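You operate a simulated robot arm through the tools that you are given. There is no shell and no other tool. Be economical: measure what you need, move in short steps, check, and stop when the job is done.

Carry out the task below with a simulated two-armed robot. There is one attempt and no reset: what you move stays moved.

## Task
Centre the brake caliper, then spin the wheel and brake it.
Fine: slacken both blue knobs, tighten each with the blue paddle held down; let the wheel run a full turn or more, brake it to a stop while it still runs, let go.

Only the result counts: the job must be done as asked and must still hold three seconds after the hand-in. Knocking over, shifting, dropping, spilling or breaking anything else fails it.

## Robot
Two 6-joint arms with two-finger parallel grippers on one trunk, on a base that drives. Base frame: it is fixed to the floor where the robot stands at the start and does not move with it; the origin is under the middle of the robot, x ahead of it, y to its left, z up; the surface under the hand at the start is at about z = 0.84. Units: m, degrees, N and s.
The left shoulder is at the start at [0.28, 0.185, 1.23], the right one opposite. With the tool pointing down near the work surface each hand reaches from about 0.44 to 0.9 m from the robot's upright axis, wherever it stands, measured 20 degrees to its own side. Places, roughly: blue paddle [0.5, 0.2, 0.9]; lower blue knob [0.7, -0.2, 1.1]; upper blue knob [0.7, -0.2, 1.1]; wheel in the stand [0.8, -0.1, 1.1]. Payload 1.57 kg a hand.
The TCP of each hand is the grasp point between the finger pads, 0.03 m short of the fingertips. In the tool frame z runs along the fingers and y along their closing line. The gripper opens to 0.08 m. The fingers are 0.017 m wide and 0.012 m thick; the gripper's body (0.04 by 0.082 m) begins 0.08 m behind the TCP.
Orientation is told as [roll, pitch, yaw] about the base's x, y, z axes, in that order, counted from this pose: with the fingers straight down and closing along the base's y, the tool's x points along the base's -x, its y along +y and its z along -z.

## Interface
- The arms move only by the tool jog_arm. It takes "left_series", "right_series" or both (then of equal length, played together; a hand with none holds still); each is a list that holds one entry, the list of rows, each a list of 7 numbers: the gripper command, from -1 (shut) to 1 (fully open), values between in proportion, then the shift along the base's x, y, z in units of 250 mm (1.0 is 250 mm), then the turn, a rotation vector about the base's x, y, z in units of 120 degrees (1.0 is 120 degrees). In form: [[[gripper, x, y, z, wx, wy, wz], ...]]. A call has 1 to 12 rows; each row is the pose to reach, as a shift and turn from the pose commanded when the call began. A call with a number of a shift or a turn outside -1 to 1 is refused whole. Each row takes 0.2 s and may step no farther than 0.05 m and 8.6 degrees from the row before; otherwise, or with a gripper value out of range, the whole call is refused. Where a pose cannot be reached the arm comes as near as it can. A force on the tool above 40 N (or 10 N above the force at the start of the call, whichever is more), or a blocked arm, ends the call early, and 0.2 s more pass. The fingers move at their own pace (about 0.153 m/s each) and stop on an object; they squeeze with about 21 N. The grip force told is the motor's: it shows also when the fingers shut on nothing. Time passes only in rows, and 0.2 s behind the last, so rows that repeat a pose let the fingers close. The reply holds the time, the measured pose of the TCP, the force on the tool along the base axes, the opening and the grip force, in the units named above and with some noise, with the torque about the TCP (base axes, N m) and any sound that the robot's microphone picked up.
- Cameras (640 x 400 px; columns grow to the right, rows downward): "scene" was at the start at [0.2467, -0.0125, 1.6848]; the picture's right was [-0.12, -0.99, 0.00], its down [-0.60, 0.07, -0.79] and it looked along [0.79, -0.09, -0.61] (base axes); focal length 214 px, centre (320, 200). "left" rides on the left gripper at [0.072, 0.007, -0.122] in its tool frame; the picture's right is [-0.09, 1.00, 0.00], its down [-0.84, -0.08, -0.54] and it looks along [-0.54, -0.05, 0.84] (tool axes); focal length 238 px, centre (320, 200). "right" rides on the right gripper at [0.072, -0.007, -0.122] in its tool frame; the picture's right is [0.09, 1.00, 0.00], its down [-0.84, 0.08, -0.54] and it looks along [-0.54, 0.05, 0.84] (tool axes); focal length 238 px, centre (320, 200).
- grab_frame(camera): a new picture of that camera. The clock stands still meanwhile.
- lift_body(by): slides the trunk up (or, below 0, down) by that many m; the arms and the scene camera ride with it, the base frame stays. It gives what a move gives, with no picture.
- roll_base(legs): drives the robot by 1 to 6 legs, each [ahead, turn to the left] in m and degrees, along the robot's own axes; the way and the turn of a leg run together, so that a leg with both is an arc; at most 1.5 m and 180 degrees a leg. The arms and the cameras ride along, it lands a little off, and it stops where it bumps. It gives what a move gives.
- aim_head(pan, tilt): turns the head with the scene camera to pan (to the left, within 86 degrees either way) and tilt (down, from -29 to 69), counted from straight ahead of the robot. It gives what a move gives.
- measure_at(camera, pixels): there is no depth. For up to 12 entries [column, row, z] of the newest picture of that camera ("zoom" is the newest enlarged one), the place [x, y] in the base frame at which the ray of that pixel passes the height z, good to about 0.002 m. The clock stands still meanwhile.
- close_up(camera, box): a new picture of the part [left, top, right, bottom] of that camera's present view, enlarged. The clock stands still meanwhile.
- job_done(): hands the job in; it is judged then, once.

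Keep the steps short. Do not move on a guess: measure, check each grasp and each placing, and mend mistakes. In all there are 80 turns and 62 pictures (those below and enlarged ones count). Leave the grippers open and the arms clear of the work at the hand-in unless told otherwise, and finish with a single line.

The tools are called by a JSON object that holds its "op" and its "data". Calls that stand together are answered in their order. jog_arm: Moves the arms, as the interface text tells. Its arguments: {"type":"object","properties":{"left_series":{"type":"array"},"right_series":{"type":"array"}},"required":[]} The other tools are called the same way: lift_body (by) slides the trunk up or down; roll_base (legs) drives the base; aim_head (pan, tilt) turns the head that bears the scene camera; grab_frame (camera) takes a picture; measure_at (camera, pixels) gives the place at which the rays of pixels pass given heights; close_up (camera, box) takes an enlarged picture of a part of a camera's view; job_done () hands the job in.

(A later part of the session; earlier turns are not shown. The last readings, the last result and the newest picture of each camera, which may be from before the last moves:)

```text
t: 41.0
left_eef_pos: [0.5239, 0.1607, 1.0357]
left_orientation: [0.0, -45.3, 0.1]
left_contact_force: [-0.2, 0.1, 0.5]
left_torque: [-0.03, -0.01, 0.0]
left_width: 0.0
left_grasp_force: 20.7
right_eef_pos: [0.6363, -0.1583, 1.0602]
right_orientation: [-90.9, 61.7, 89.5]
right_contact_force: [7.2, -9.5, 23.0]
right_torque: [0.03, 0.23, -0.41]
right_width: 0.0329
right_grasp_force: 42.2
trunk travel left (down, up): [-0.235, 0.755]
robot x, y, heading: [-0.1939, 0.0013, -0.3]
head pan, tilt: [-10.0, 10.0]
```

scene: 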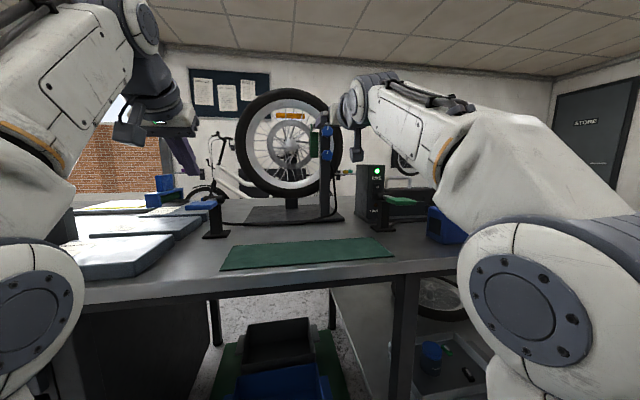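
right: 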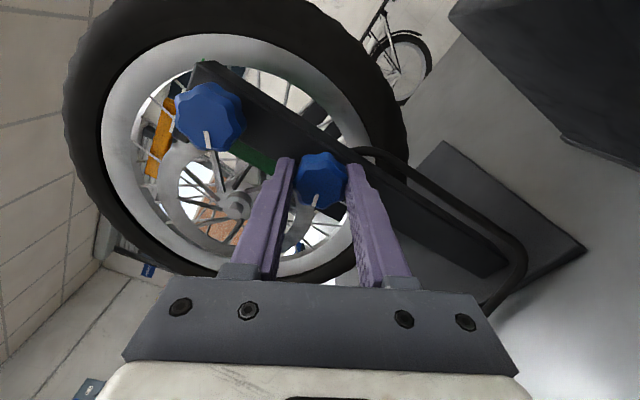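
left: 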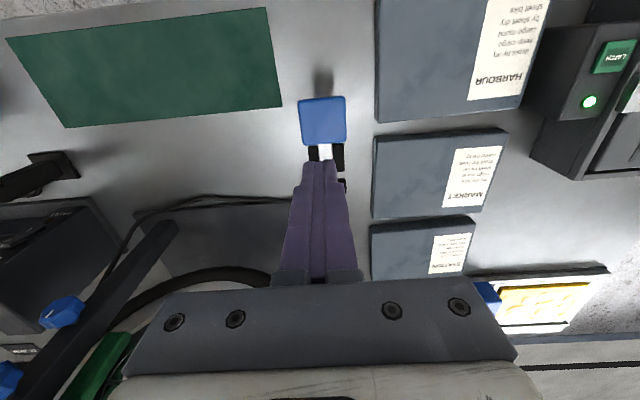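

It still turns freely. I add another 51° here so the knob is clearly slack.

{"op": "jog_arm", "data": {"right_series": [[[-1, 0, 0, -0.004, -0.0708, 0, 0], [-1, 0, 0, -0.008, -0.1417, 0, 0], [-1, 0, 0, -0.008, -0.2125, 0, 0], [-1, 0, 0, -0.008, -0.2833, 0, 0], [-1, 0, 0, -0.008, -0.354, 0, 0], [-1, 0, 0, -0.008, -0.425, 0, 0]]]}}

{"op": "grab_frame", "data": {"camera": "right"}}

```text
t: 42.5
left_eef_pos: [0.5237, 0.1595, 1.0351]
left_orientation: [0.1, -45.4, -0.1]
left_contact_force: [0.2, 0.2, 0.2]
left_torque: [-0.02, 0.03, -0.03]
left_width: 0.0
left_grasp_force: 21.1
right_eef_pos: [0.6366, -0.1571, 1.057]
right_orientation: [91.4, 67.4, -89.1]
right_contact_force: [2.2, -2.6, 5.9]
right_torque: [0.05, 0.83, 0.19]
right_width: 0.0336
right_grasp_force: 41.4
right hand out of reach, approached as far as the arm can: row 6
trunk travel left (down, up): [-0.235, 0.755]
robot x, y, heading: [-0.192, 0.0039, -0.1]
head pan, tilt: [-10.0, 10.0]
stopped in row 6 (right hand): the force on the tool passed its limit at 41 N (the readings are from after the stop); the commanded pose is now the measured one
```

```text
31 pictures are left
```

right: 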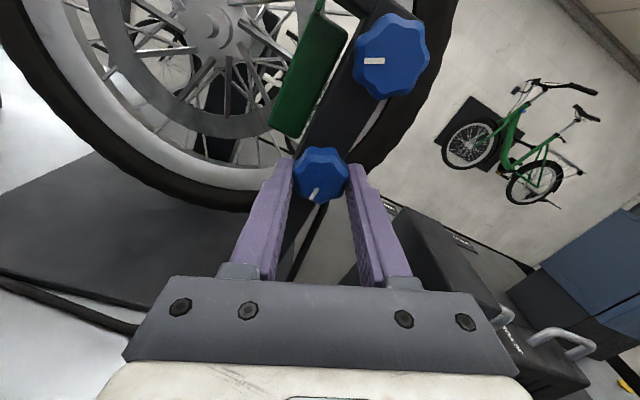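

The hand reached its limit after about 180°; the lower knob is well slack. Now I let go, withdraw 45 mm, roll back 68° and rise to the upper knob to slacken it further too.

{"op": "jog_arm", "data": {"right_series": [[[0.25, 0, 0, 0, 0, 0, 0], [0.25, 0, 0, 0, 0, 0, 0], [0.25, -0.09, 0, 0, 0, 0, 0], [0.25, -0.18, 0, 0, 0, 0, 0], [0.25, -0.18, 0, 0.036, 0.0708, 0, 0], [0.25, -0.18, 0, 0.072, 0.1417, 0, 0], [0.25, -0.18, 0, 0.108, 0.2125, 0, 0], [0.25, -0.18, 0, 0.144, 0.2833, 0, 0], [0.25, -0.18, 0, 0.18, 0.354, 0, 0], [0.25, -0.18, 0, 0.216, 0.425, 0, 0], [0.25, -0.18, 0, 0.252, 0.4958, 0, 0], [0.25, -0.18, 0, 0.285, 0.5667, 0, 0]]]}}

{"op": "grab_frame", "data": {"camera": "right"}}

```text
t: 45.1
left_eef_pos: [0.5242, 0.1603, 1.0344]
left_orientation: [0.0, -45.3, 0.0]
left_contact_force: [-0.5, 0.2, -0.4]
left_torque: [0.02, -0.02, 0.0]
left_width: 0.0
left_grasp_force: 20.9
right_eef_pos: [0.5927, -0.1576, 1.1284]
right_orientation: [-89.7, 44.5, 89.6]
right_contact_force: [-0.8, 0.3, 0.2]
right_torque: [-0.04, -0.02, 0.0]
right_width: 0.0503
right_grasp_force: 0.0
trunk travel left (down, up): [-0.235, 0.755]
robot x, y, heading: [-0.1905, 0.0006, -0.2]
head pan, tilt: [-10.0, 10.0]
```

```text
30 pictures are left
```

right: 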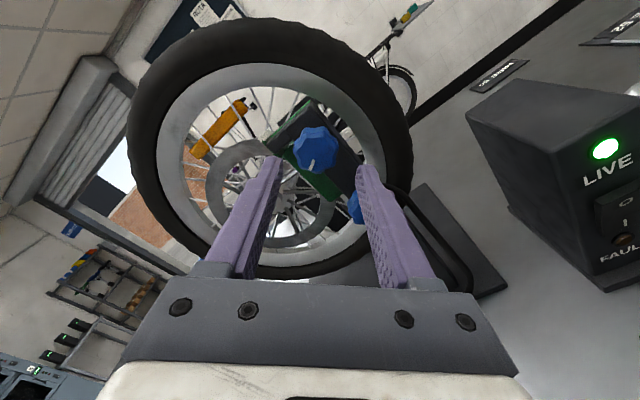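

The upper knob appears at (315,149), which means it sits about 5 mm higher, at z≈1.133. I correct that, advance 45 mm, close and turn 42° more anticlockwise.

{"op": "jog_arm", "data": {"right_series": [[[0.25, 0.06, 0, 0.02, 0, 0, 0], [0.25, 0.12, 0, 0.02, 0, 0, 0], [0.25, 0.18, 0, 0.02, 0, 0, 0], [-1, 0.18, 0, 0.02, 0, 0, 0], [-1, 0.18, 0, 0.02, 0, 0, 0], [-1, 0.18, 0, 0.02, -0.0708, 0, 0], [-1, 0.18, 0, 0.02, -0.1417, 0, 0], [-1, 0.18, 0, 0.02, -0.2125, 0, 0], [-1, 0.18, 0, 0.02, -0.2833, 0, 0], [-1, 0.18, 0, 0.02, -0.354, 0, 0]]]}}

```text
t: 47.3
left_eef_pos: [0.5241, 0.1595, 1.0345]
left_orientation: [0.0, -45.3, -0.1]
left_contact_force: [-0.2, 0.0, -0.5]
left_torque: [0.01, 0.01, 0.01]
left_width: 0.0
left_grasp_force: 21.1
right_eef_pos: [0.6371, -0.1565, 1.1315]
right_orientation: [-93.0, 87.2, 86.6]
right_contact_force: [-5.2, 1.1, -9.5]
right_torque: [0.03, 0.05, 0.58]
right_width: 0.0333
right_grasp_force: 40.8
trunk travel left (down, up): [-0.235, 0.755]
robot x, y, heading: [-0.1932, 0.0007, -0.3]
head pan, tilt: [-10.0, 10.0]
```

Upper knob is slack by about 160°, side loads are small, and the right hand holds it ready for tightening. Now I look at the paddle under the left hand.

{"op": "close_up", "data": {"camera": "scene", "box": [120, 100, 280, 260]}}

{"op": "grab_frame", "data": {"camera": "left"}}

```text
2.50 times, centred on (200, 180) of scene
```

zoom: 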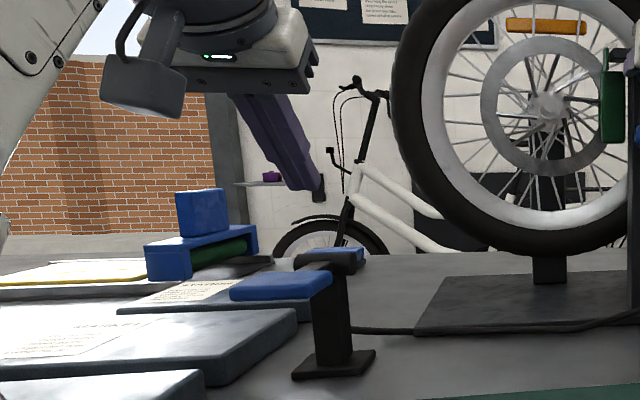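

```text
28 pictures are left
```

left: 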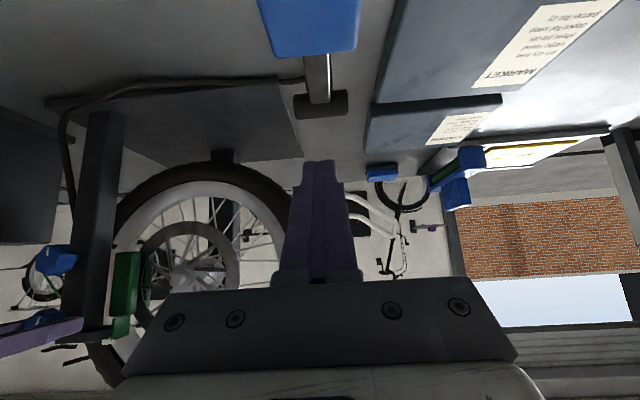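

From both views, the paddle's pad spans about x 0.465–0.51 at y≈0.16, z≈0.95, with its hinge farther back. I bring the left fingertips over x≈0.485 and down to just above it.

{"op": "jog_arm", "data": {"left_series": [[[-1, -0.12, 0, 0, 0, 0, 0], [-1, -0.24, 0, 0, 0, 0, 0], [-1, -0.24, 0, -0.1, 0, 0, 0], [-1, -0.24, 0, -0.18, 0, 0, 0], [-1, -0.24, 0, -0.18, 0, 0, 0]]]}}

{"op": "close_up", "data": {"camera": "scene", "box": [120, 100, 280, 260]}}

```text
t: 48.5
left_eef_pos: [0.4633, 0.1611, 0.99]
left_orientation: [0.0, -45.3, -0.1]
left_contact_force: [0.2, 0.9, 1.1]
left_torque: [0.0, -0.01, 0.01]
left_width: 0.0
left_grasp_force: 20.8
right_eef_pos: [0.6366, -0.1567, 1.132]
right_orientation: [-93.3, 87.0, 86.3]
right_contact_force: [-4.8, 2.1, -8.2]
right_torque: [-0.02, 0.58, 0.69]
right_width: 0.0331
right_grasp_force: 41.0
trunk travel left (down, up): [-0.235, 0.755]
robot x, y, heading: [-0.1901, -0.0021, -0.2]
head pan, tilt: [-10.0, 10.0]
```

```text
2.50 times, centred on (200, 180) of scene
```

zoom: 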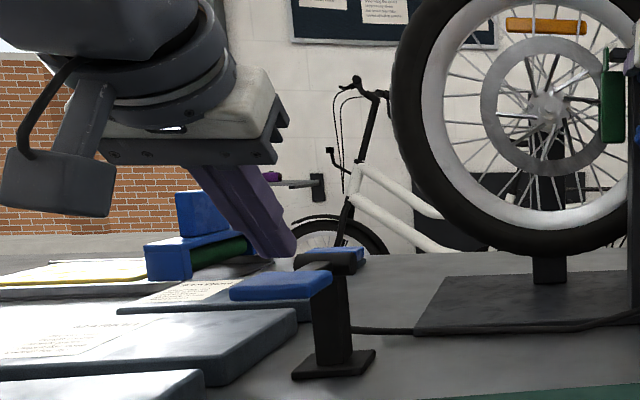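

The fingertips hang just above the pad. I lower them in 1 cm steps, watching the force.

{"op": "jog_arm", "data": {"left_series": [[[-1, 0, 0, -0.04, 0, 0, 0], [-1, 0, 0, -0.08, 0, 0, 0], [-1, 0, 0, -0.12, 0, 0, 0], [-1, 0, 0, -0.12, 0, 0, 0]]]}}

{"op": "close_up", "data": {"camera": "scene", "box": [120, 100, 280, 260]}}

```text
t: 49.5
left_eef_pos: [0.4657, 0.162, 0.9605]
left_orientation: [0.0, -45.3, 0.0]
left_contact_force: [-0.7, -0.6, 3.7]
left_torque: [-0.01, -0.04, 0.03]
left_width: 0.0003
left_grasp_force: 20.7
right_eef_pos: [0.6384, -0.1576, 1.1318]
right_orientation: [-93.4, 87.0, 86.1]
right_contact_force: [-2.8, 2.3, -9.9]
right_torque: [0.01, 0.35, 0.7]
right_width: 0.0332
right_grasp_force: 41.1
trunk travel left (down, up): [-0.235, 0.755]
robot x, y, heading: [-0.1933, -0.0023, -0.1]
head pan, tilt: [-10.0, 10.0]
```

```text
2.50 times, centred on (200, 180) of scene
```

zoom: 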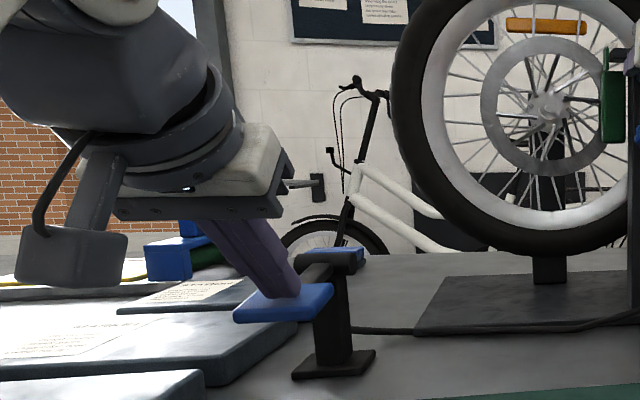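

Contact with 3.7 N, and the pad has tilted down a little. I press on in small steps.

{"op": "jog_arm", "data": {"left_series": [[[-1, 0, 0, -0.03, 0, 0, 0], [-1, 0, 0, -0.06, 0, 0, 0], [-1, 0, 0, -0.09, 0, 0, 0], [-1, 0, 0, -0.09, 0, 0, 0]]]}}

{"op": "close_up", "data": {"camera": "scene", "box": [120, 100, 280, 260]}}

```text
t: 50.5
left_eef_pos: [0.4646, 0.1608, 0.9425]
left_orientation: [0.0, -45.9, 0.0]
left_contact_force: [-0.2, 1.4, 27.6]
left_torque: [0.07, -0.41, 0.01]
left_width: 0.0
left_grasp_force: 20.5
right_eef_pos: [0.6365, -0.1563, 1.1325]
right_orientation: [-92.7, 87.0, 86.8]
right_contact_force: [2.5, 2.1, -11.2]
right_torque: [0.01, 0.15, 0.81]
right_width: 0.033
right_grasp_force: 41.0
trunk travel left (down, up): [-0.235, 0.755]
robot x, y, heading: [-0.1947, -0.0024, -0.2]
head pan, tilt: [-10.0, 10.0]
```

```text
2.50 times, centred on (200, 180) of scene
```

zoom: 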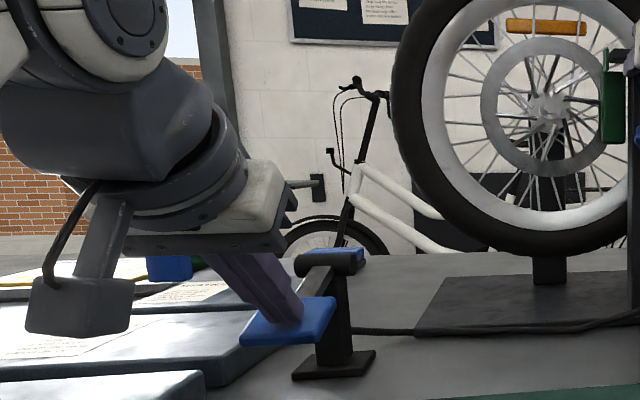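

The paddle is at its stop with 27.6 N and held. The right hand still grips the upper knob, so I tighten it clockwise (+102°).

{"op": "jog_arm", "data": {"right_series": [[[-1, 0, 0, 0, 0.0708, 0, 0], [-1, 0, 0, 0, 0.1417, 0, 0], [-1, 0, 0, 0, 0.2125, 0, 0], [-1, 0, 0, 0, 0.2833, 0, 0], [-1, 0, 0, 0, 0.3542, 0, 0], [-1, 0, 0, 0, 0.425, 0, 0], [-1, 0, 0, 0, 0.4958, 0, 0], [-1, 0, 0, 0, 0.5667, 0, 0], [-1, 0, 0, 0, 0.6375, 0, 0], [-1, 0, 0, 0, 0.7083, 0, 0], [-1, 0, 0, 0, 0.7792, 0, 0], [-1, 0, 0, 0, 0.85, 0, 0]]]}}

{"op": "jog_arm", "data": {"right_series": [[[-1, 0, 0, 0, 0.0708, 0, 0], [-1, 0, 0, 0, 0.1417, 0, 0], [-1, 0, 0, 0, 0.2125, 0, 0], [-1, 0, 0, 0, 0.2833, 0, 0], [-1, 0, 0, 0, 0.3542, 0, 0]]]}}

{"op": "grab_frame", "data": {"camera": "right"}}

```text
t: 53.1
left_eef_pos: [0.4635, 0.1598, 0.9425]
left_orientation: [0.0, -45.9, 0.0]
left_contact_force: [-7.0, 10.1, 31.2]
left_torque: [0.25, -0.28, 0.2]
left_width: 0.0001
left_grasp_force: 21.0
right_eef_pos: [0.6367, -0.1579, 1.1321]
right_orientation: [-89.2, -15.1, 89.6]
right_contact_force: [5.3, -10.1, -17.3]
right_torque: [-0.03, -0.67, -0.09]
right_width: 0.0332
right_grasp_force: 41.2
trunk travel left (down, up): [-0.235, 0.755]
robot x, y, heading: [-0.1944, -0.0005, -0.2]
head pan, tilt: [-10.0, 10.0]
```

```text
t: 54.3
left_eef_pos: [0.4629, 0.1601, 0.9401]
left_orientation: [0.0, -45.8, -0.1]
left_contact_force: [-6.2, 7.4, 30.2]
left_torque: [0.21, -0.27, 0.1]
left_width: 0.0
left_grasp_force: 20.7
right_eef_pos: [0.6375, -0.1561, 1.1309]
right_orientation: [-88.5, -57.6, 89.0]
right_contact_force: [5.7, -8.1, -16.7]
right_torque: [-0.11, 0.02, -0.89]
right_width: 0.033
right_grasp_force: 40.7
trunk travel left (down, up): [-0.235, 0.755]
robot x, y, heading: [-0.1927, -0.0022, 0.0]
head pan, tilt: [-10.0, 10.0]
```

```text
24 pictures are left
```

right: 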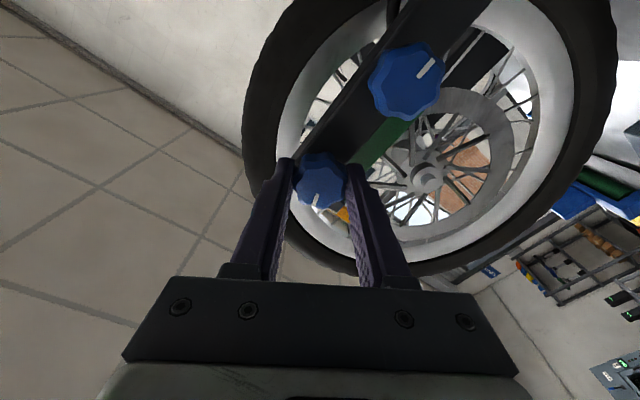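

Turned +145° so far, with a slight resisting torque (-0.11). I continue tightening by 51°.

{"op": "jog_arm", "data": {"right_series": [[[-1, 0, 0, 0, 0.0708, 0, 0], [-1, 0, 0, 0, 0.1417, 0, 0], [-1, 0, 0, 0, 0.2125, 0, 0], [-1, 0, 0, 0, 0.2833, 0, 0], [-1, 0, 0, 0, 0.3542, 0, 0], [-1, 0, 0, 0, 0.425, 0, 0]]]}}

{"op": "grab_frame", "data": {"camera": "right"}}

```text
t: 55.7
left_eef_pos: [0.4636, 0.1605, 0.9411]
left_orientation: [-0.1, -45.8, -0.1]
left_contact_force: [-4.9, 3.7, 28.7]
left_torque: [0.09, -0.34, 0.14]
left_width: 0.0
left_grasp_force: 21.2
right_eef_pos: [0.6338, -0.1595, 1.1371]
right_orientation: [91.0, -71.4, -90.3]
right_contact_force: [5.8, -9.6, 1.6]
right_torque: [-0.66, -0.11, -0.78]
right_width: 0.0333
right_grasp_force: 42.1
trunk travel left (down, up): [-0.235, 0.755]
robot x, y, heading: [-0.1931, -0.0069, -0.1]
head pan, tilt: [-10.0, 10.0]
```

```text
23 pictures are left
```

right: 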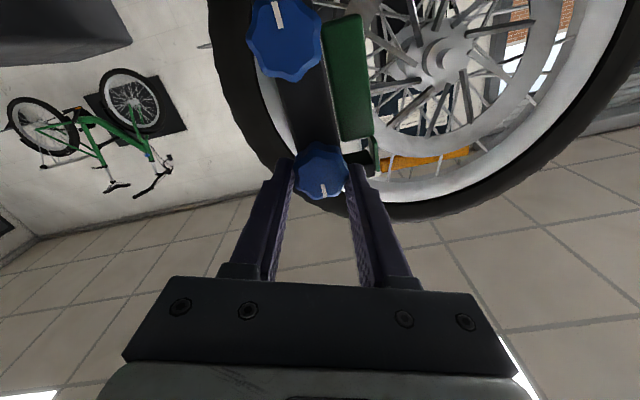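

The torque rose to -0.66 N m and the knob began to slip at its original angle, so the upper knob is tight. Left force is 28.7 N: paddle still held. I let go, withdraw, and go down to the lower knob while rolling back.

{"op": "jog_arm", "data": {"right_series": [[[0.3, 0, 0, 0, 0, 0, 0], [0.3, 0, 0, 0, 0, 0, 0], [0.3, -0.09, 0, 0, 0, 0, 0], [0.3, -0.18, 0, 0, 0, 0, 0], [0.3, -0.18, 0, -0.036, -0.0708, 0, 0], [0.3, -0.18, 0, -0.072, -0.1417, 0, 0], [0.3, -0.18, 0, -0.108, -0.2125, 0, 0], [0.3, -0.18, 0, -0.144, -0.2833, 0, 0], [0.3, -0.18, 0, -0.18, -0.354, 0, 0], [0.3, -0.18, 0, -0.216, -0.425, 0, 0], [0.3, -0.18, 0, -0.254, -0.4958, 0, 0], [0.3, -0.18, 0, -0.294, -0.5667, 0, 0]]]}}

{"op": "jog_arm", "data": {"right_series": [[[0.3, 0, 0, 0, -0.0708, 0, 0], [0.3, 0, 0, 0, -0.1417, 0, 0], [0.3, 0, 0, 0, -0.2125, 0, 0], [0.3, 0, 0, 0, -0.2833, 0, 0], [0.3, 0, 0, 0, -0.354, 0, 0], [0.3, 0, 0, 0, -0.425, 0, 0], [0.3, 0, 0, 0, -0.4958, 0, 0], [0.3, 0, 0, 0, -0.5667, 0, 0], [0.3, 0, 0, 0, -0.6375, 0, 0], [0.3, 0, 0, 0, -0.7083, 0, 0], [0.3, 0, 0, 0, -0.7792, 0, 0], [0.3, 0, 0, 0, -0.85, 0, 0]]]}}

{"op": "grab_frame", "data": {"camera": "right"}}

```text
t: 58.3
left_eef_pos: [0.4644, 0.1593, 0.9401]
left_orientation: [-0.1, -45.8, -0.1]
left_contact_force: [-5.0, -3.3, 29.9]
left_torque: [-0.09, -0.3, -0.07]
left_width: 0.0002
left_grasp_force: 21.1
right_eef_pos: [0.5905, -0.1579, 1.0597]
right_orientation: [-89.3, -40.3, 89.6]
right_contact_force: [0.6, 1.0, -0.1]
right_torque: [0.0, -0.03, -0.02]
right_width: 0.0522
right_grasp_force: 0.1
trunk travel left (down, up): [-0.235, 0.755]
robot x, y, heading: [-0.1909, -0.0007, -0.2]
head pan, tilt: [-10.0, 10.0]
```

```text
t: 60.9
left_eef_pos: [0.4634, 0.1595, 0.9406]
left_orientation: [0.0, -45.8, -0.1]
left_contact_force: [-5.6, -4.3, 28.7]
left_torque: [-0.09, -0.32, -0.04]
left_width: 0.0
left_grasp_force: 21.1
right_eef_pos: [0.5904, -0.1576, 1.0586]
right_orientation: [-90.1, 61.7, 89.3]
right_contact_force: [-0.4, -0.3, 0.1]
right_torque: [0.01, -0.01, 0.0]
right_width: 0.0521
right_grasp_force: 0.0
trunk travel left (down, up): [-0.235, 0.755]
robot x, y, heading: [-0.1928, -0.0011, 0.0]
head pan, tilt: [-10.0, 10.0]
```

```text
22 pictures are left
```

right: 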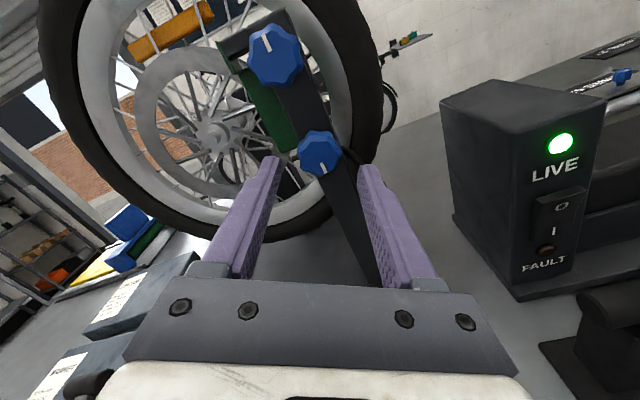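

Lower knob at (320,152), well aligned; its mark points down (slack), the upper's up (tight). I advance, close, and begin tightening.

{"op": "jog_arm", "data": {"right_series": [[[0.3, 0.06, 0, 0.004, 0, 0, 0], [0.3, 0.12, 0, 0.004, 0, 0, 0], [0.3, 0.188, 0, 0.004, 0, 0, 0], [-1, 0.188, 0, 0.004, 0, 0, 0], [-1, 0.188, 0, 0.004, 0, 0, 0], [-1, 0.188, 0, 0.004, 0.0708, 0, 0], [-1, 0.188, 0, 0.004, 0.1417, 0, 0], [-1, 0.188, 0, 0.004, 0.2125, 0, 0], [-1, 0.188, 0, 0.004, 0.2833, 0, 0], [-1, 0.188, 0, 0.004, 0.354, 0, 0], [-1, 0.188, 0, 0.004, 0.425, 0, 0], [-1, 0.188, 0, 0.004, 0.4958, 0, 0]]]}}

{"op": "jog_arm", "data": {"right_series": [[[-1, 0, 0, 0, 0.0708, 0, 0], [-1, 0, 0, 0, 0.1417, 0, 0], [-1, 0, 0, 0, 0.2125, 0, 0], [-1, 0, 0, 0, 0.2833, 0, 0], [-1, 0, 0, 0, 0.3542, 0, 0], [-1, 0, 0, 0, 0.425, 0, 0], [-1, 0, 0, 0, 0.4958, 0, 0], [-1, 0, 0, 0, 0.5667, 0, 0], [-1, 0, 0, 0, 0.6375, 0, 0], [-1, 0, 0, 0, 0.7083, 0, 0]]]}}

{"op": "grab_frame", "data": {"camera": "right"}}

```text
t: 63.5
left_eef_pos: [0.4637, 0.1595, 0.9405]
left_orientation: [0.0, -45.8, 0.0]
left_contact_force: [-6.1, -0.9, 30.4]
left_torque: [-0.02, -0.31, -0.07]
left_width: 0.0
left_grasp_force: 21.6
right_eef_pos: [0.6388, -0.1581, 1.0587]
right_orientation: [-89.4, 1.8, 89.8]
right_contact_force: [2.9, -1.4, -7.0]
right_torque: [0.0, -0.48, 0.36]
right_width: 0.0339
right_grasp_force: 42.1
trunk travel left (down, up): [-0.235, 0.755]
robot x, y, heading: [-0.1924, -0.001, -0.1]
head pan, tilt: [-10.0, 10.0]
```

```text
t: 65.7
left_eef_pos: [0.4644, 0.1591, 0.9407]
left_orientation: [0.0, -45.8, 0.1]
left_contact_force: [-5.9, -1.5, 30.3]
left_torque: [-0.06, -0.33, 0.0]
left_width: 0.0
left_grasp_force: 20.9
right_eef_pos: [0.6384, -0.1566, 1.0575]
right_orientation: [-84.4, -83.1, 85.1]
right_contact_force: [-16.8, 6.0, -20.5]
right_torque: [-0.08, 0.45, -0.4]
right_width: 0.0335
right_grasp_force: 41.7
trunk travel left (down, up): [-0.235, 0.755]
robot x, y, heading: [-0.1958, 0.0039, 0.0]
head pan, tilt: [-10.0, 10.0]
```

```text
21 pictures are left
```

right: 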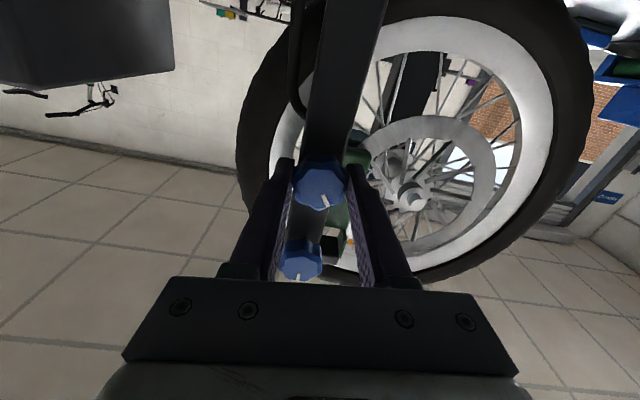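

Now +145°, mark about 15° from upright. A side load of 27 N is building, so I ease z by -3 mm and x by -2 mm while tightening another 51°.

{"op": "jog_arm", "data": {"right_series": [[[-1, -0.008, 0, -0.012, 0.0708, 0, 0], [-1, -0.008, 0, -0.012, 0.1417, 0, 0], [-1, -0.008, 0, -0.012, 0.2125, 0, 0], [-1, -0.008, 0, -0.012, 0.2833, 0, 0], [-1, -0.008, 0, -0.012, 0.3542, 0, 0], [-1, -0.008, 0, -0.012, 0.425, 0, 0]]]}}

{"op": "grab_frame", "data": {"camera": "right"}}

```text
t: 67.1
left_eef_pos: [0.4634, 0.1587, 0.9405]
left_orientation: [-0.1, -45.8, -0.1]
left_contact_force: [-5.4, -7.1, 28.8]
left_torque: [-0.18, -0.33, -0.01]
left_width: 0.0
left_grasp_force: 20.4
right_eef_pos: [0.6358, -0.158, 1.0591]
right_orientation: [90.6, -46.0, -89.8]
right_contact_force: [6.1, 8.1, 3.4]
right_torque: [-0.65, 0.24, -0.5]
right_width: 0.0338
right_grasp_force: 41.5
trunk travel left (down, up): [-0.235, 0.755]
robot x, y, heading: [-0.1946, 0.001, -0.5]
head pan, tilt: [-10.0, 10.0]
```

```text
20 pictures are left
```

right: 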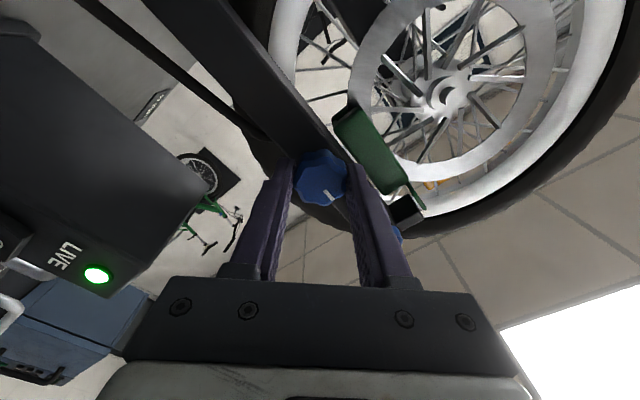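

Torque -0.65 N m again, the same stop as the upper knob, so the lower knob is tight with the paddle still at 28.8 N. I open and withdraw the right hand, and then lift the left hand to free the paddle.

{"op": "jog_arm", "data": {"right_series": [[[0.3, 0, 0, 0, 0, 0, 0], [0.3, 0, 0, 0, 0, 0, 0], [0.3, -0.09, 0, 0, 0, 0, 0], [0.3, -0.18, 0, 0, 0, 0, 0], [0.3, -0.27, 0, 0.03, 0, 0, 0], [0.3, -0.36, 0, 0.06, 0, 0, 0]]], "left_series": [[[-1, 0, 0, 0, 0, 0, 0], [-1, 0, 0, 0, 0, 0, 0], [-1, 0, 0, 0, 0, 0, 0], [-1, 0, 0, 0.06, 0, 0, 0], [-1, 0, 0, 0.12, 0, 0, 0], [-1, 0, 0, 0.18, 0, 0, 0]]]}}

{"op": "grab_frame", "data": {"camera": "scene"}}

{"op": "close_up", "data": {"camera": "scene", "box": [220, 70, 360, 220]}}

```text
t: 68.5
left_eef_pos: [0.4642, 0.1592, 0.9826]
left_orientation: [0.0, -45.1, -0.1]
left_contact_force: [-0.3, -0.4, -0.1]
left_torque: [-0.04, -0.02, 0.0]
left_width: 0.0
left_grasp_force: 21.2
right_eef_pos: [0.5476, -0.157, 1.0721]
right_orientation: [90.2, -46.1, -89.5]
right_contact_force: [-0.2, -0.5, 0.1]
right_torque: [0.0, 0.0, -0.03]
right_width: 0.0523
right_grasp_force: 0.1
trunk travel left (down, up): [-0.235, 0.755]
robot x, y, heading: [-0.1946, -0.0025, -0.1]
head pan, tilt: [-10.0, 10.0]
```

```text
19 pictures are left
```

scene: 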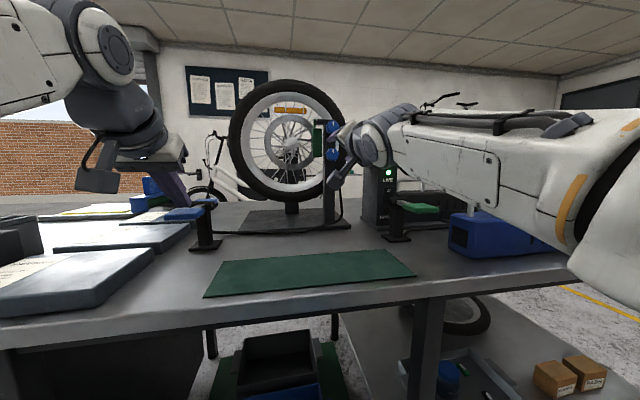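

```text
2.67 times, centred on (290, 145) of scene
```

zoom: 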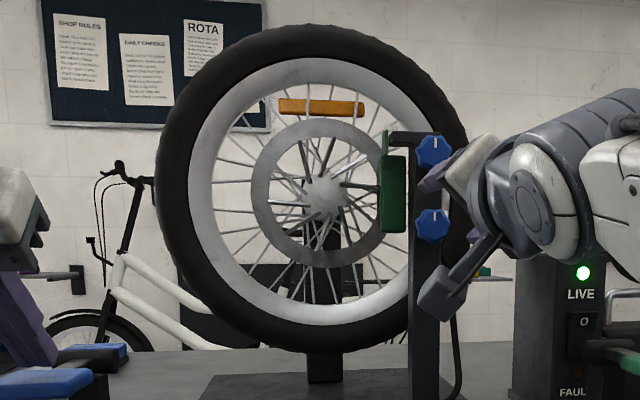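

Both marks point up again (tight) and the paddle is free. The hub triangulates to about (0.72,-0.054,1.10), tyre radius 0.18, disc radius 0.083, so the open spokes lie at radius 0.09–0.15. For reach I level the right hand's roll, shut its fingers and raise the trunk 0.15 m.

{"op": "jog_arm", "data": {"right_series": [[[-1, -0.04, 0, 0, -0.061, 0, 0], [-1, -0.08, 0, 0, -0.122, 0, 0], [-1, -0.08, 0, 0, -0.183, 0, 0], [-1, -0.08, 0, 0, -0.245, 0, 0], [-1, -0.08, 0, 0, -0.306, 0, 0], [-1, -0.08, 0, 0, -0.367, 0, 0]]]}}

{"op": "lift_body", "data": {"by": 0.15}}

{"op": "jog_arm", "data": {"right_series": [[[-1, 0.12, 0.04, 0, 0, 0, 0], [-1, 0.24, 0.08, 0, 0, 0, 0], [-1, 0.36, 0.1, 0, 0, 0, 0], [-1, 0.4, 0.1, 0, 0, 0, 0]]], "left_series": [[[-1, 0, 0, -0.15, 0, 0, 0], [-1, 0, 0, -0.3, 0, 0, 0], [-1, 0, 0, -0.45, 0, 0, 0], [-1, 0, 0, -0.59, 0, 0, 0]]]}}

{"op": "grab_frame", "data": {"camera": "right"}}

```text
t: 69.9
left_eef_pos: [0.4655, 0.1604, 0.9825]
left_orientation: [0.0, -45.4, 0.0]
left_contact_force: [0.4, -0.1, -0.5]
left_torque: [-0.01, 0.01, 0.02]
left_width: 0.0002
left_grasp_force: 20.8
right_eef_pos: [0.5273, -0.1575, 1.0706]
right_orientation: [-38.9, -89.5, 39.3]
right_contact_force: [0.0, -0.6, 0.8]
right_torque: [-0.02, 0.02, 0.03]
right_width: 0.0001
right_grasp_force: 21.2
trunk travel left (down, up): [-0.235, 0.755]
robot x, y, heading: [-0.1932, -0.0031, 0.0]
head pan, tilt: [-10.0, 10.0]
```

```text
t: 71.7
left_eef_pos: [0.4641, 0.1592, 1.1319]
left_orientation: [-0.1, -45.3, 0.0]
left_contact_force: [0.5, 0.0, 0.2]
left_torque: [-0.02, -0.03, -0.02]
left_width: 0.0
left_grasp_force: 21.1
right_eef_pos: [0.5285, -0.1575, 1.221]
right_orientation: [-15.6, -89.7, 16.0]
right_contact_force: [-0.2, 0.6, 0.1]
right_torque: [0.0, 0.0, 0.0]
right_width: 0.0001
right_grasp_force: 21.0
trunk travel left (down, up): [-0.385, 0.605]
robot x, y, heading: [-0.1913, -0.002, -0.1]
head pan, tilt: [-10.0, 10.0]
```

```text
t: 72.7
left_eef_pos: [0.4704, 0.1588, 0.9848]
left_orientation: [0.0, -45.0, 0.0]
left_contact_force: [-0.2, -0.5, 0.6]
left_torque: [0.02, 0.04, 0.01]
left_width: 0.0001
left_grasp_force: 20.8
left hand out of reach, approached as far as the arm can: row 4
right_eef_pos: [0.6274, -0.1327, 1.2219]
right_orientation: [-11.5, -89.8, 12.0]
right_contact_force: [0.8, -0.6, 0.8]
right_torque: [0.02, -0.02, 0.02]
right_width: 0.0
right_grasp_force: 21.0
trunk travel left (down, up): [-0.385, 0.605]
robot x, y, heading: [-0.1949, -0.0004, 0.0]
head pan, tilt: [-10.0, 10.0]
```

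```text
17 pictures are left
```

right: 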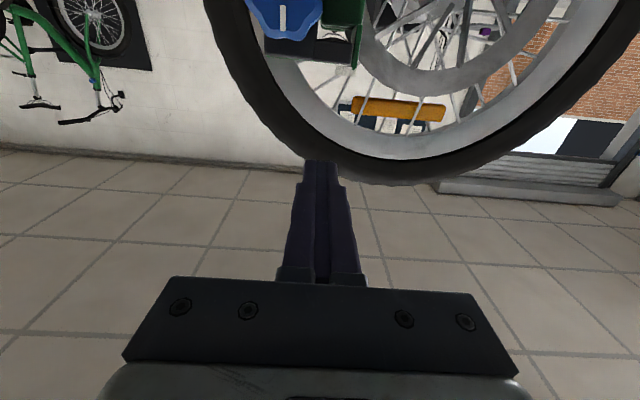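

Reading the right picture: reflector ends are at y≈-0.106 and -0.018 at z≈1.19, and the spoke gap spans r≈0.077–0.11. I'll push the spokes left of the reflector, sweeping down the left side away from the caliper. The left hand reported a reach limit, so first I test that it can still press the paddle from here, then lift it off.

{"op": "jog_arm", "data": {"left_series": [[[-1, 0, 0, -0.06, 0, 0, 0], [-1, 0, 0, -0.12, 0, 0, 0], [-1, 0, 0, -0.17, 0, 0, 0], [-1, 0, 0, -0.17, 0, 0, 0]]]}}

```text
t: 73.7
left_eef_pos: [0.4714, 0.1582, 0.9449]
left_orientation: [-0.1, -45.5, 0.0]
left_contact_force: [-2.3, 0.7, 13.7]
left_torque: [0.09, -0.12, -0.04]
left_width: 0.0002
left_grasp_force: 20.9
right_eef_pos: [0.6269, -0.1328, 1.2213]
right_orientation: [-16.9, -89.6, 17.5]
right_contact_force: [-0.8, -0.3, -0.6]
right_torque: [0.02, 0.0, 0.04]
right_width: 0.0
right_grasp_force: 21.2
trunk travel left (down, up): [-0.385, 0.605]
robot x, y, heading: [-0.1935, -0.0006, -0.2]
head pan, tilt: [-10.0, 10.0]
```

The left hand presses fine (13.7 N at z 0.945). I lift it to hover, and move the right fingertips in front of the spoke gap at (y≈0.0, z≈1.175), still short of the wheel.

{"op": "jog_arm", "data": {"right_series": [[[-1, 0, 0.15, 0, 0, 0, 0], [-1, 0, 0.3, -0.06, 0, 0, 0], [-1, 0.06, 0.45, -0.12, 0, 0, 0], [-1, 0.12, 0.524, -0.184, 0, 0, 0], [-1, 0.12, 0.524, -0.184, 0, 0, 0]]], "left_series": [[[-1, 0, 0, 0.06, 0, 0, 0], [-1, 0, 0, 0.12, 0, 0, 0], [-1, 0, 0, 0.16, 0, 0, 0], [-1, 0, 0, 0.16, 0, 0, 0], [-1, 0, 0, 0.16, 0, 0, 0]]]}}

{"op": "grab_frame", "data": {"camera": "right"}}

{"op": "close_up", "data": {"camera": "scene", "box": [220, 70, 380, 230]}}

```text
t: 74.9
left_eef_pos: [0.4713, 0.1604, 0.9836]
left_orientation: [0.0, -45.1, 0.0]
left_contact_force: [0.3, 0.0, -0.7]
left_torque: [-0.04, 0.03, 0.0]
left_width: 0.0
left_grasp_force: 21.0
right_eef_pos: [0.6561, -0.0016, 1.1756]
right_orientation: [-17.2, -89.7, 17.9]
right_contact_force: [0.1, 0.3, -0.9]
right_torque: [-0.02, 0.02, 0.04]
right_width: 0.0
right_grasp_force: 20.8
trunk travel left (down, up): [-0.385, 0.605]
robot x, y, heading: [-0.1921, -0.0009, -0.2]
head pan, tilt: [-10.0, 10.0]
```

```text
16 pictures are left
```

right: 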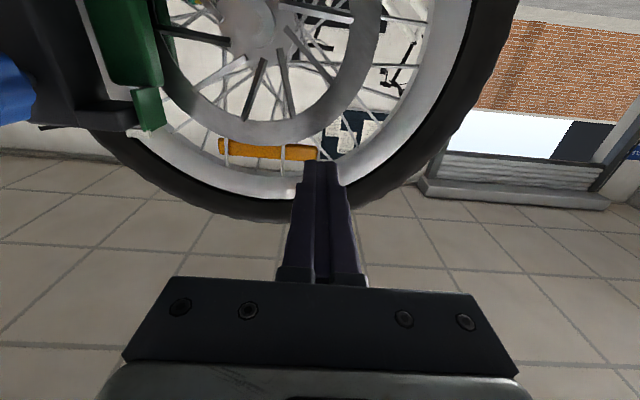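

```text
2.50 times, centred on (300, 150) of scene
```

zoom: 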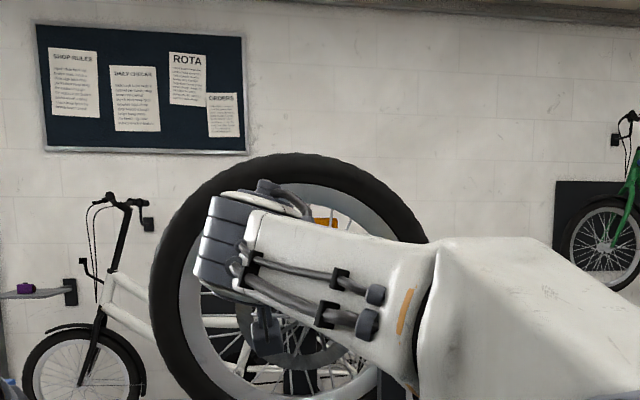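

Triangulating the reflector ends from the two right views puts the wheel's mid-plane at x≈0.77 and its left end at y≈-0.002. I insert the shut fingertips into the gap beside it at y≈0.018, z≈1.171, tip to x≈0.765, gently.

{"op": "jog_arm", "data": {"right_series": [[[-1, 0.08, 0.08, -0.018, 0, 0, 0], [-1, 0.16, 0.08, -0.018, 0, 0, 0], [-1, 0.22, 0.08, -0.018, 0, 0, 0], [-1, 0.27, 0.08, -0.018, 0, 0, 0], [-1, 0.31, 0.08, -0.018, 0, 0, 0]]]}}

{"op": "grab_frame", "data": {"camera": "right"}}

```text
t: 76.1
left_eef_pos: [0.4705, 0.1596, 0.9823]
left_orientation: [0.0, -45.1, 0.0]
left_contact_force: [-0.1, 0.4, 0.1]
left_torque: [0.03, 0.02, -0.01]
left_width: 0.0001
left_grasp_force: 21.5
right_eef_pos: [0.7341, 0.0193, 1.1729]
right_orientation: [-25.7, -89.8, 26.1]
right_contact_force: [1.1, -0.1, -0.2]
right_torque: [-0.01, 0.03, 0.01]
right_width: 0.0
right_grasp_force: 21.2
trunk travel left (down, up): [-0.385, 0.605]
robot x, y, heading: [-0.193, -0.0017, -0.1]
head pan, tilt: [-10.0, 10.0]
```

```text
14 pictures are left
```

right: 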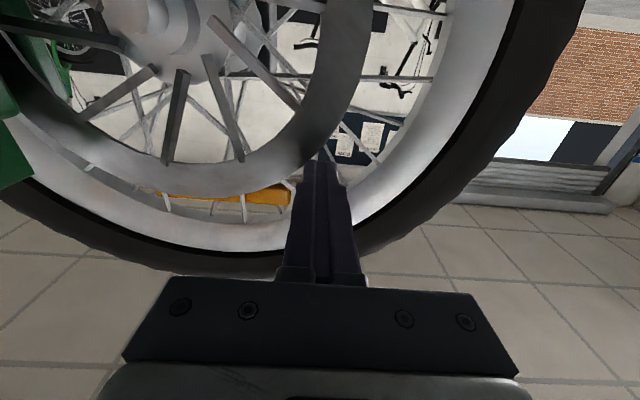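

The fingertips sit in the gap between disc and rim just left of the reflector, with no contact. Next: 12 mm deeper, then sweep with the spokes along a 0.10 m arc down the left side, speeding up to 0.25 m/s and pulling out while still moving along.

{"op": "jog_arm", "data": {"right_series": [[[-1, 0.048, 0, 0, 0, 0, 0], [-1, 0.048, 0.038, -0.0436, 0, 0, 0], [-1, 0.048, 0.0892, -0.1344, 0, 0, 0], [-1, 0.048, 0.118, -0.2984, 0, 0, 0], [-1, 0.048, 0.0684, -0.4784, 0, 0, 0], [-1, -0.072, -0.0352, -0.5996, 0, 0, 0], [-1, -0.232, -0.1256, -0.6524, 0, 0, 0], [-1, -0.412, -0.1256, -0.6524, 0, 0, 0]]]}}

{"op": "grab_frame", "data": {"camera": "scene"}}

```text
t: 77.9
left_eef_pos: [0.4708, 0.1596, 0.9822]
left_orientation: [0.1, -45.2, 0.0]
left_contact_force: [0.0, 0.2, -0.5]
left_torque: [0.02, 0.02, -0.01]
left_width: 0.0
left_grasp_force: 21.2
right_eef_pos: [0.6313, -0.012, 1.0077]
right_orientation: [-8.5, -89.7, 9.2]
right_contact_force: [1.0, -0.7, -0.2]
right_torque: [-0.01, -0.02, -0.03]
right_width: 0.0
right_grasp_force: 20.6
trunk travel left (down, up): [-0.385, 0.605]
robot x, y, heading: [-0.1947, -0.0017, -0.1]
head pan, tilt: [-10.0, 10.0]
```

```text
13 pictures are left
```

scene: 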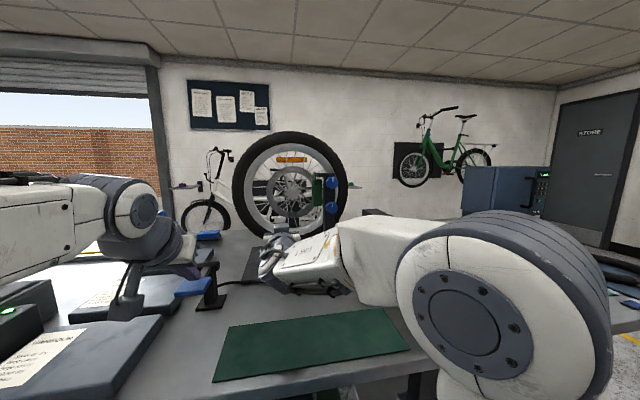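

The reflector is still near the top at (290,158). I wait one row and look again to see whether the wheel is turning at all.

{"op": "jog_arm", "data": {"right_series": [[[-1, 0, 0, 0, 0, 0, 0]]]}}

{"op": "close_up", "data": {"camera": "scene", "box": [220, 120, 360, 250]}}

```text
t: 78.3
left_eef_pos: [0.4716, 0.1592, 0.9836]
left_orientation: [0.0, -45.2, 0.0]
left_contact_force: [0.2, 0.7, -0.9]
left_torque: [0.0, 0.0, -0.01]
left_width: 0.0001
left_grasp_force: 21.1
right_eef_pos: [0.6313, -0.0126, 1.0082]
right_orientation: [-13.4, -89.7, 14.0]
right_contact_force: [0.8, -0.5, -0.2]
right_torque: [0.02, 0.02, -0.01]
right_width: 0.0
right_grasp_force: 20.9
trunk travel left (down, up): [-0.385, 0.605]
robot x, y, heading: [-0.1938, 0.0003, -0.1]
head pan, tilt: [-10.0, 10.0]
```

```text
3.08 times, centred on (290, 185) of scene
```

zoom: 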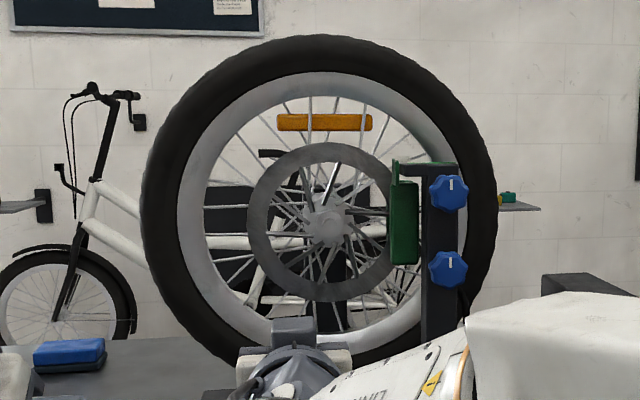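

The wheel didn't turn: the tips met nothing. I go in deeper (tip x≈0.80) at the left of the hub (y≈0.048, z≈1.10) and push down slowly to feel for the spokes.

{"op": "jog_arm", "data": {"right_series": [[[-1, 0, 0.12, 0.15, 0, 0, 0], [-1, 0, 0.24, 0.3, 0, 0, 0], [-1, 0.04, 0.24, 0.4, 0, 0, 0], [-1, 0.2, 0.24, 0.4, 0, 0, 0], [-1, 0.36, 0.24, 0.4, 0, 0, 0], [-1, 0.46, 0.24, 0.4, 0, 0, 0], [-1, 0.555, 0.24, 0.4, 0, 0, 0], [-1, 0.555, 0.24, 0.36, 0, 0, 0], [-1, 0.555, 0.24, 0.32, 0, 0, 0], [-1, 0.555, 0.236, 0.28, 0, 0, 0], [-1, 0.555, 0.232, 0.24, 0, 0, 0]]]}}

{"op": "grab_frame", "data": {"camera": "right"}}

```text
t: 80.7
left_eef_pos: [0.4716, 0.1601, 0.9837]
left_orientation: [0.0, -45.2, 0.0]
left_contact_force: [0.8, 0.4, 0.7]
left_torque: [0.0, -0.01, -0.01]
left_width: 0.0
left_grasp_force: 20.9
right_eef_pos: [0.7708, 0.046, 1.0679]
right_orientation: [-11.3, -89.7, 11.8]
right_contact_force: [0.2, 0.9, 0.0]
right_torque: [0.0, 0.02, 0.04]
right_width: 0.0002
right_grasp_force: 21.1
trunk travel left (down, up): [-0.385, 0.605]
robot x, y, heading: [-0.1957, -0.0015, -0.1]
head pan, tilt: [-10.0, 10.0]
```

```text
11 pictures are left
```

right: 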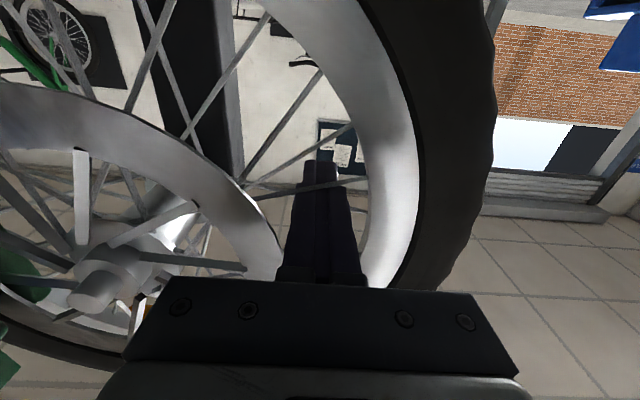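

The spokes pass through the fingers: they're only drawn. So I'll grip the tyre and rim between the fingers instead: one inside the rim, one outside, drag along the arc, and let go while moving. First I withdraw and line up, open, at radius 0.153, 70° left of the top, with the closing line radial.

{"op": "jog_arm", "data": {"right_series": [[[-1, -0.18, 0, 0, 0, 0, 0], [-1, -0.36, 0, 0, 0, 0, 0], [1, -0.4, 0.05, 0.1, 0.056, 0, 0], [1, -0.4, 0.11, 0.22, 0.112, 0, 0], [1, -0.4, 0.184, 0.336, 0.1667, 0, 0], [1, -0.4, 0.184, 0.336, 0.1667, 0, 0]]]}}

{"op": "grab_frame", "data": {"camera": "right"}}

```text
t: 82.1
left_eef_pos: [0.471, 0.1589, 0.9836]
left_orientation: [0.1, -45.1, -0.1]
left_contact_force: [0.1, 1.0, 1.1]
left_torque: [0.0, -0.02, 0.0]
left_width: 0.0
left_grasp_force: 21.4
right_eef_pos: [0.6708, 0.0915, 1.1509]
right_orientation: [89.7, -70.1, -89.0]
right_contact_force: [0.9, 0.7, -1.5]
right_torque: [0.02, 0.0, 0.0]
right_width: 0.0801
right_grasp_force: 0.1
trunk travel left (down, up): [-0.385, 0.605]
robot x, y, heading: [-0.1929, 0.0008, -0.1]
head pan, tilt: [-10.0, 10.0]
```

```text
10 pictures are left
```

right: 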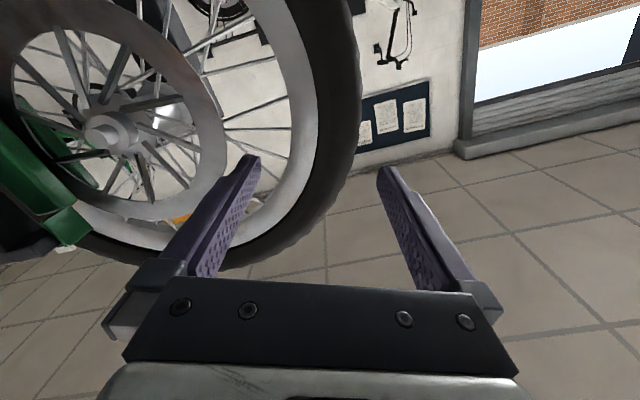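

On the grasp axis (320,138) at wheel depth, the rim-and-tyre section spans columns 287–360 and the fingers would pass at 278 and 362. I shift 4 mm outward to centre it and insert slowly, then close.

{"op": "jog_arm", "data": {"right_series": [[[1, 0.1, 0.015, 0.006, 0, 0, 0], [1, 0.18, 0.015, 0.006, 0, 0, 0], [1, 0.26, 0.015, 0.006, 0, 0, 0], [1, 0.33, 0.015, 0.006, 0, 0, 0], [1, 0.39, 0.015, 0.006, 0, 0, 0], [1, 0.39, 0.015, 0.006, 0, 0, 0]]]}}

{"op": "grab_frame", "data": {"camera": "right"}}

```text
t: 83.5
left_eef_pos: [0.4717, 0.1604, 0.9829]
left_orientation: [0.0, -45.2, 0.0]
left_contact_force: [-0.7, 0.4, -0.2]
left_torque: [-0.01, -0.01, 0.0]
left_width: 0.0002
left_grasp_force: 20.9
right_eef_pos: [0.7498, 0.0887, 1.1409]
right_orientation: [90.2, -70.2, -89.3]
right_contact_force: [-4.4, 7.0, 2.2]
right_torque: [-0.04, -0.18, 0.23]
right_width: 0.0799
right_grasp_force: 0.0
right hand out of reach, approached as far as the arm can: row 4, 5, 6
trunk travel left (down, up): [-0.385, 0.605]
robot x, y, heading: [-0.1927, -0.0029, -0.1]
head pan, tilt: [-10.0, 10.0]
```

```text
9 pictures are left
```

right: 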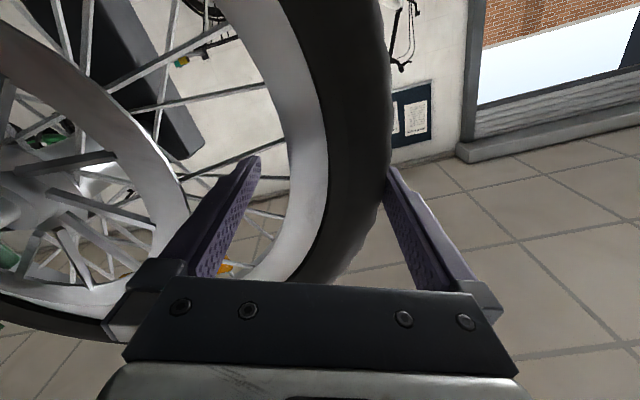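

The fingers straddle rim and tyre (inner at (255,160), outer at (390,170)). Reach is at its end at x=0.75, but the tips pass the tyre. I close, check the grip, and roll the hand -16° ahead for the sweep.

{"op": "jog_arm", "data": {"right_series": [[[-1, 0, 0, 0, 0, 0, 0], [-1, 0, 0, 0, 0, 0, 0], [-1, 0, 0, 0, -0.0667, 0, 0], [-1, 0, 0, 0, -0.133, 0, 0], [-1, 0, 0, 0, -0.133, 0, 0]]]}}

{"op": "grab_frame", "data": {"camera": "right"}}

```text
t: 83.9
left_eef_pos: [0.4725, 0.1628, 0.9829]
left_orientation: [-0.2, -45.1, 0.4]
left_contact_force: [0.2, -0.9, 0.1]
left_torque: [0.01, 0.0, 0.02]
left_width: 0.0002
left_grasp_force: 20.7
right_eef_pos: [0.7493, 0.1067, 1.1386]
right_orientation: [91.0, -70.3, -87.9]
right_contact_force: [25.8, 38.6, 13.1]
right_torque: [-0.35, 0.27, 0.1]
right_width: 0.0459
right_grasp_force: 21.5
trunk travel left (down, up): [-0.385, 0.605]
robot x, y, heading: [-0.1927, -0.002, 0.4]
head pan, tilt: [-10.0, 10.0]
stopped in row 1 (right hand): the force on the tool passed its limit at 46 N (the readings are from after the stop); the commanded pose is now the measured one
```

```text
8 pictures are left
```

right: 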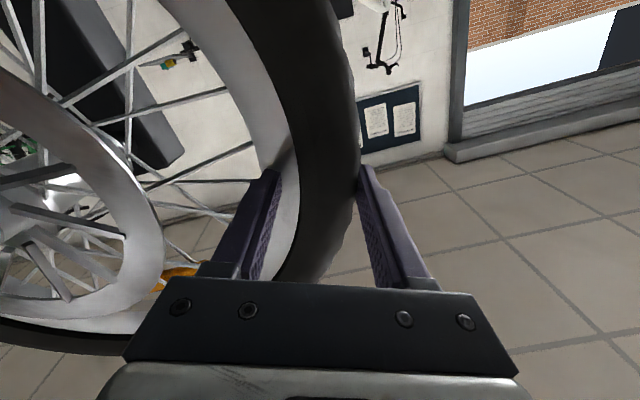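

The outer finger touched first and pushed the hand 18 mm outward. The solid tyre section is evidently narrower, now at width 0.046. I ease outward 5 mm so the inner finger closes too, and read the forces.

{"op": "jog_arm", "data": {"right_series": [[[-1, 0, 0.02, 0.006, 0, 0, 0], [-1, 0, 0.02, 0.006, 0, 0, 0]]]}}

```text
t: 84.3
left_eef_pos: [0.4728, 0.1608, 0.9827]
left_orientation: [0.0, -45.1, 0.1]
left_contact_force: [-0.7, 0.3, 0.6]
left_torque: [0.03, 0.02, 0.0]
left_width: 0.0
left_grasp_force: 21.1
right_eef_pos: [0.7496, 0.1064, 1.1392]
right_orientation: [92.0, -70.5, -89.1]
right_contact_force: [21.9, 14.3, 8.5]
right_torque: [-0.62, -0.75, 0.44]
right_width: 0.0455
right_grasp_force: 44.8
right hand out of reach, approached as far as the arm can: row 1
trunk travel left (down, up): [-0.385, 0.605]
robot x, y, heading: [-0.1892, 0.0036, 0.1]
head pan, tilt: [-10.0, 10.0]
stopped in row 2 (right hand): the force on the tool passed its limit at 61 N (the readings are from after the stop); the commanded pose is now the measured one
```

The tyre is gripped at width 0.0455. Now I sweep it down the left side along a 0.163 m arc, speeding up to 0.25 m/s, open in motion, and draw out.

{"op": "jog_arm", "data": {"right_series": [[[-1, 0, 0.0084, -0.0388, -0.03, 0, 0], [-1, 0, 0.0192, -0.158, -0.1, 0, 0], [-1, 0, -0.0116, -0.3552, -0.17, 0, 0], [1, 0, -0.1008, -0.534, -0.24, 0, 0], [1, -0.12, -0.1968, -0.642, -0.31, 0, 0], [1, -0.3, -0.22, -0.66, -0.31, 0, 0], [1, -0.44, -0.22, -0.66, -0.31, 0, 0]]]}}

{"op": "close_up", "data": {"camera": "scene", "box": [220, 120, 360, 250]}}

```text
t: 84.9
left_eef_pos: [0.4706, 0.1596, 0.9837]
left_orientation: [0.0, -45.3, 0.0]
left_contact_force: [-0.4, -0.2, -0.4]
left_torque: [0.0, 0.0, 0.0]
left_width: 0.0
left_grasp_force: 20.2
right_eef_pos: [0.7496, 0.1103, 1.1263]
right_orientation: [92.7, -78.0, -90.5]
right_contact_force: [-20.2, -4.4, -2.2]
right_torque: [0.15, 0.22, -0.31]
right_width: 0.0441
right_grasp_force: 45.1
right hand out of reach, approached as far as the arm can: row 2
trunk travel left (down, up): [-0.385, 0.605]
robot x, y, heading: [-0.1932, -0.0012, -0.1]
head pan, tilt: [-10.0, 10.0]
stopped in row 2 (right hand): the force on the tool passed its limit at 52 N (the readings are from after the stop); the commanded pose is now the measured one
```

```text
3.08 times, centred on (290, 185) of scene
```

zoom: 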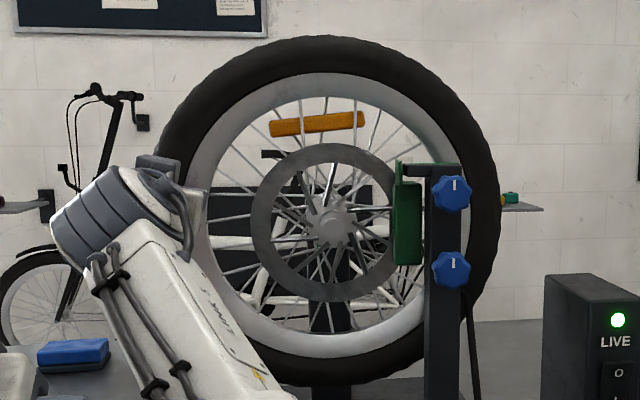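

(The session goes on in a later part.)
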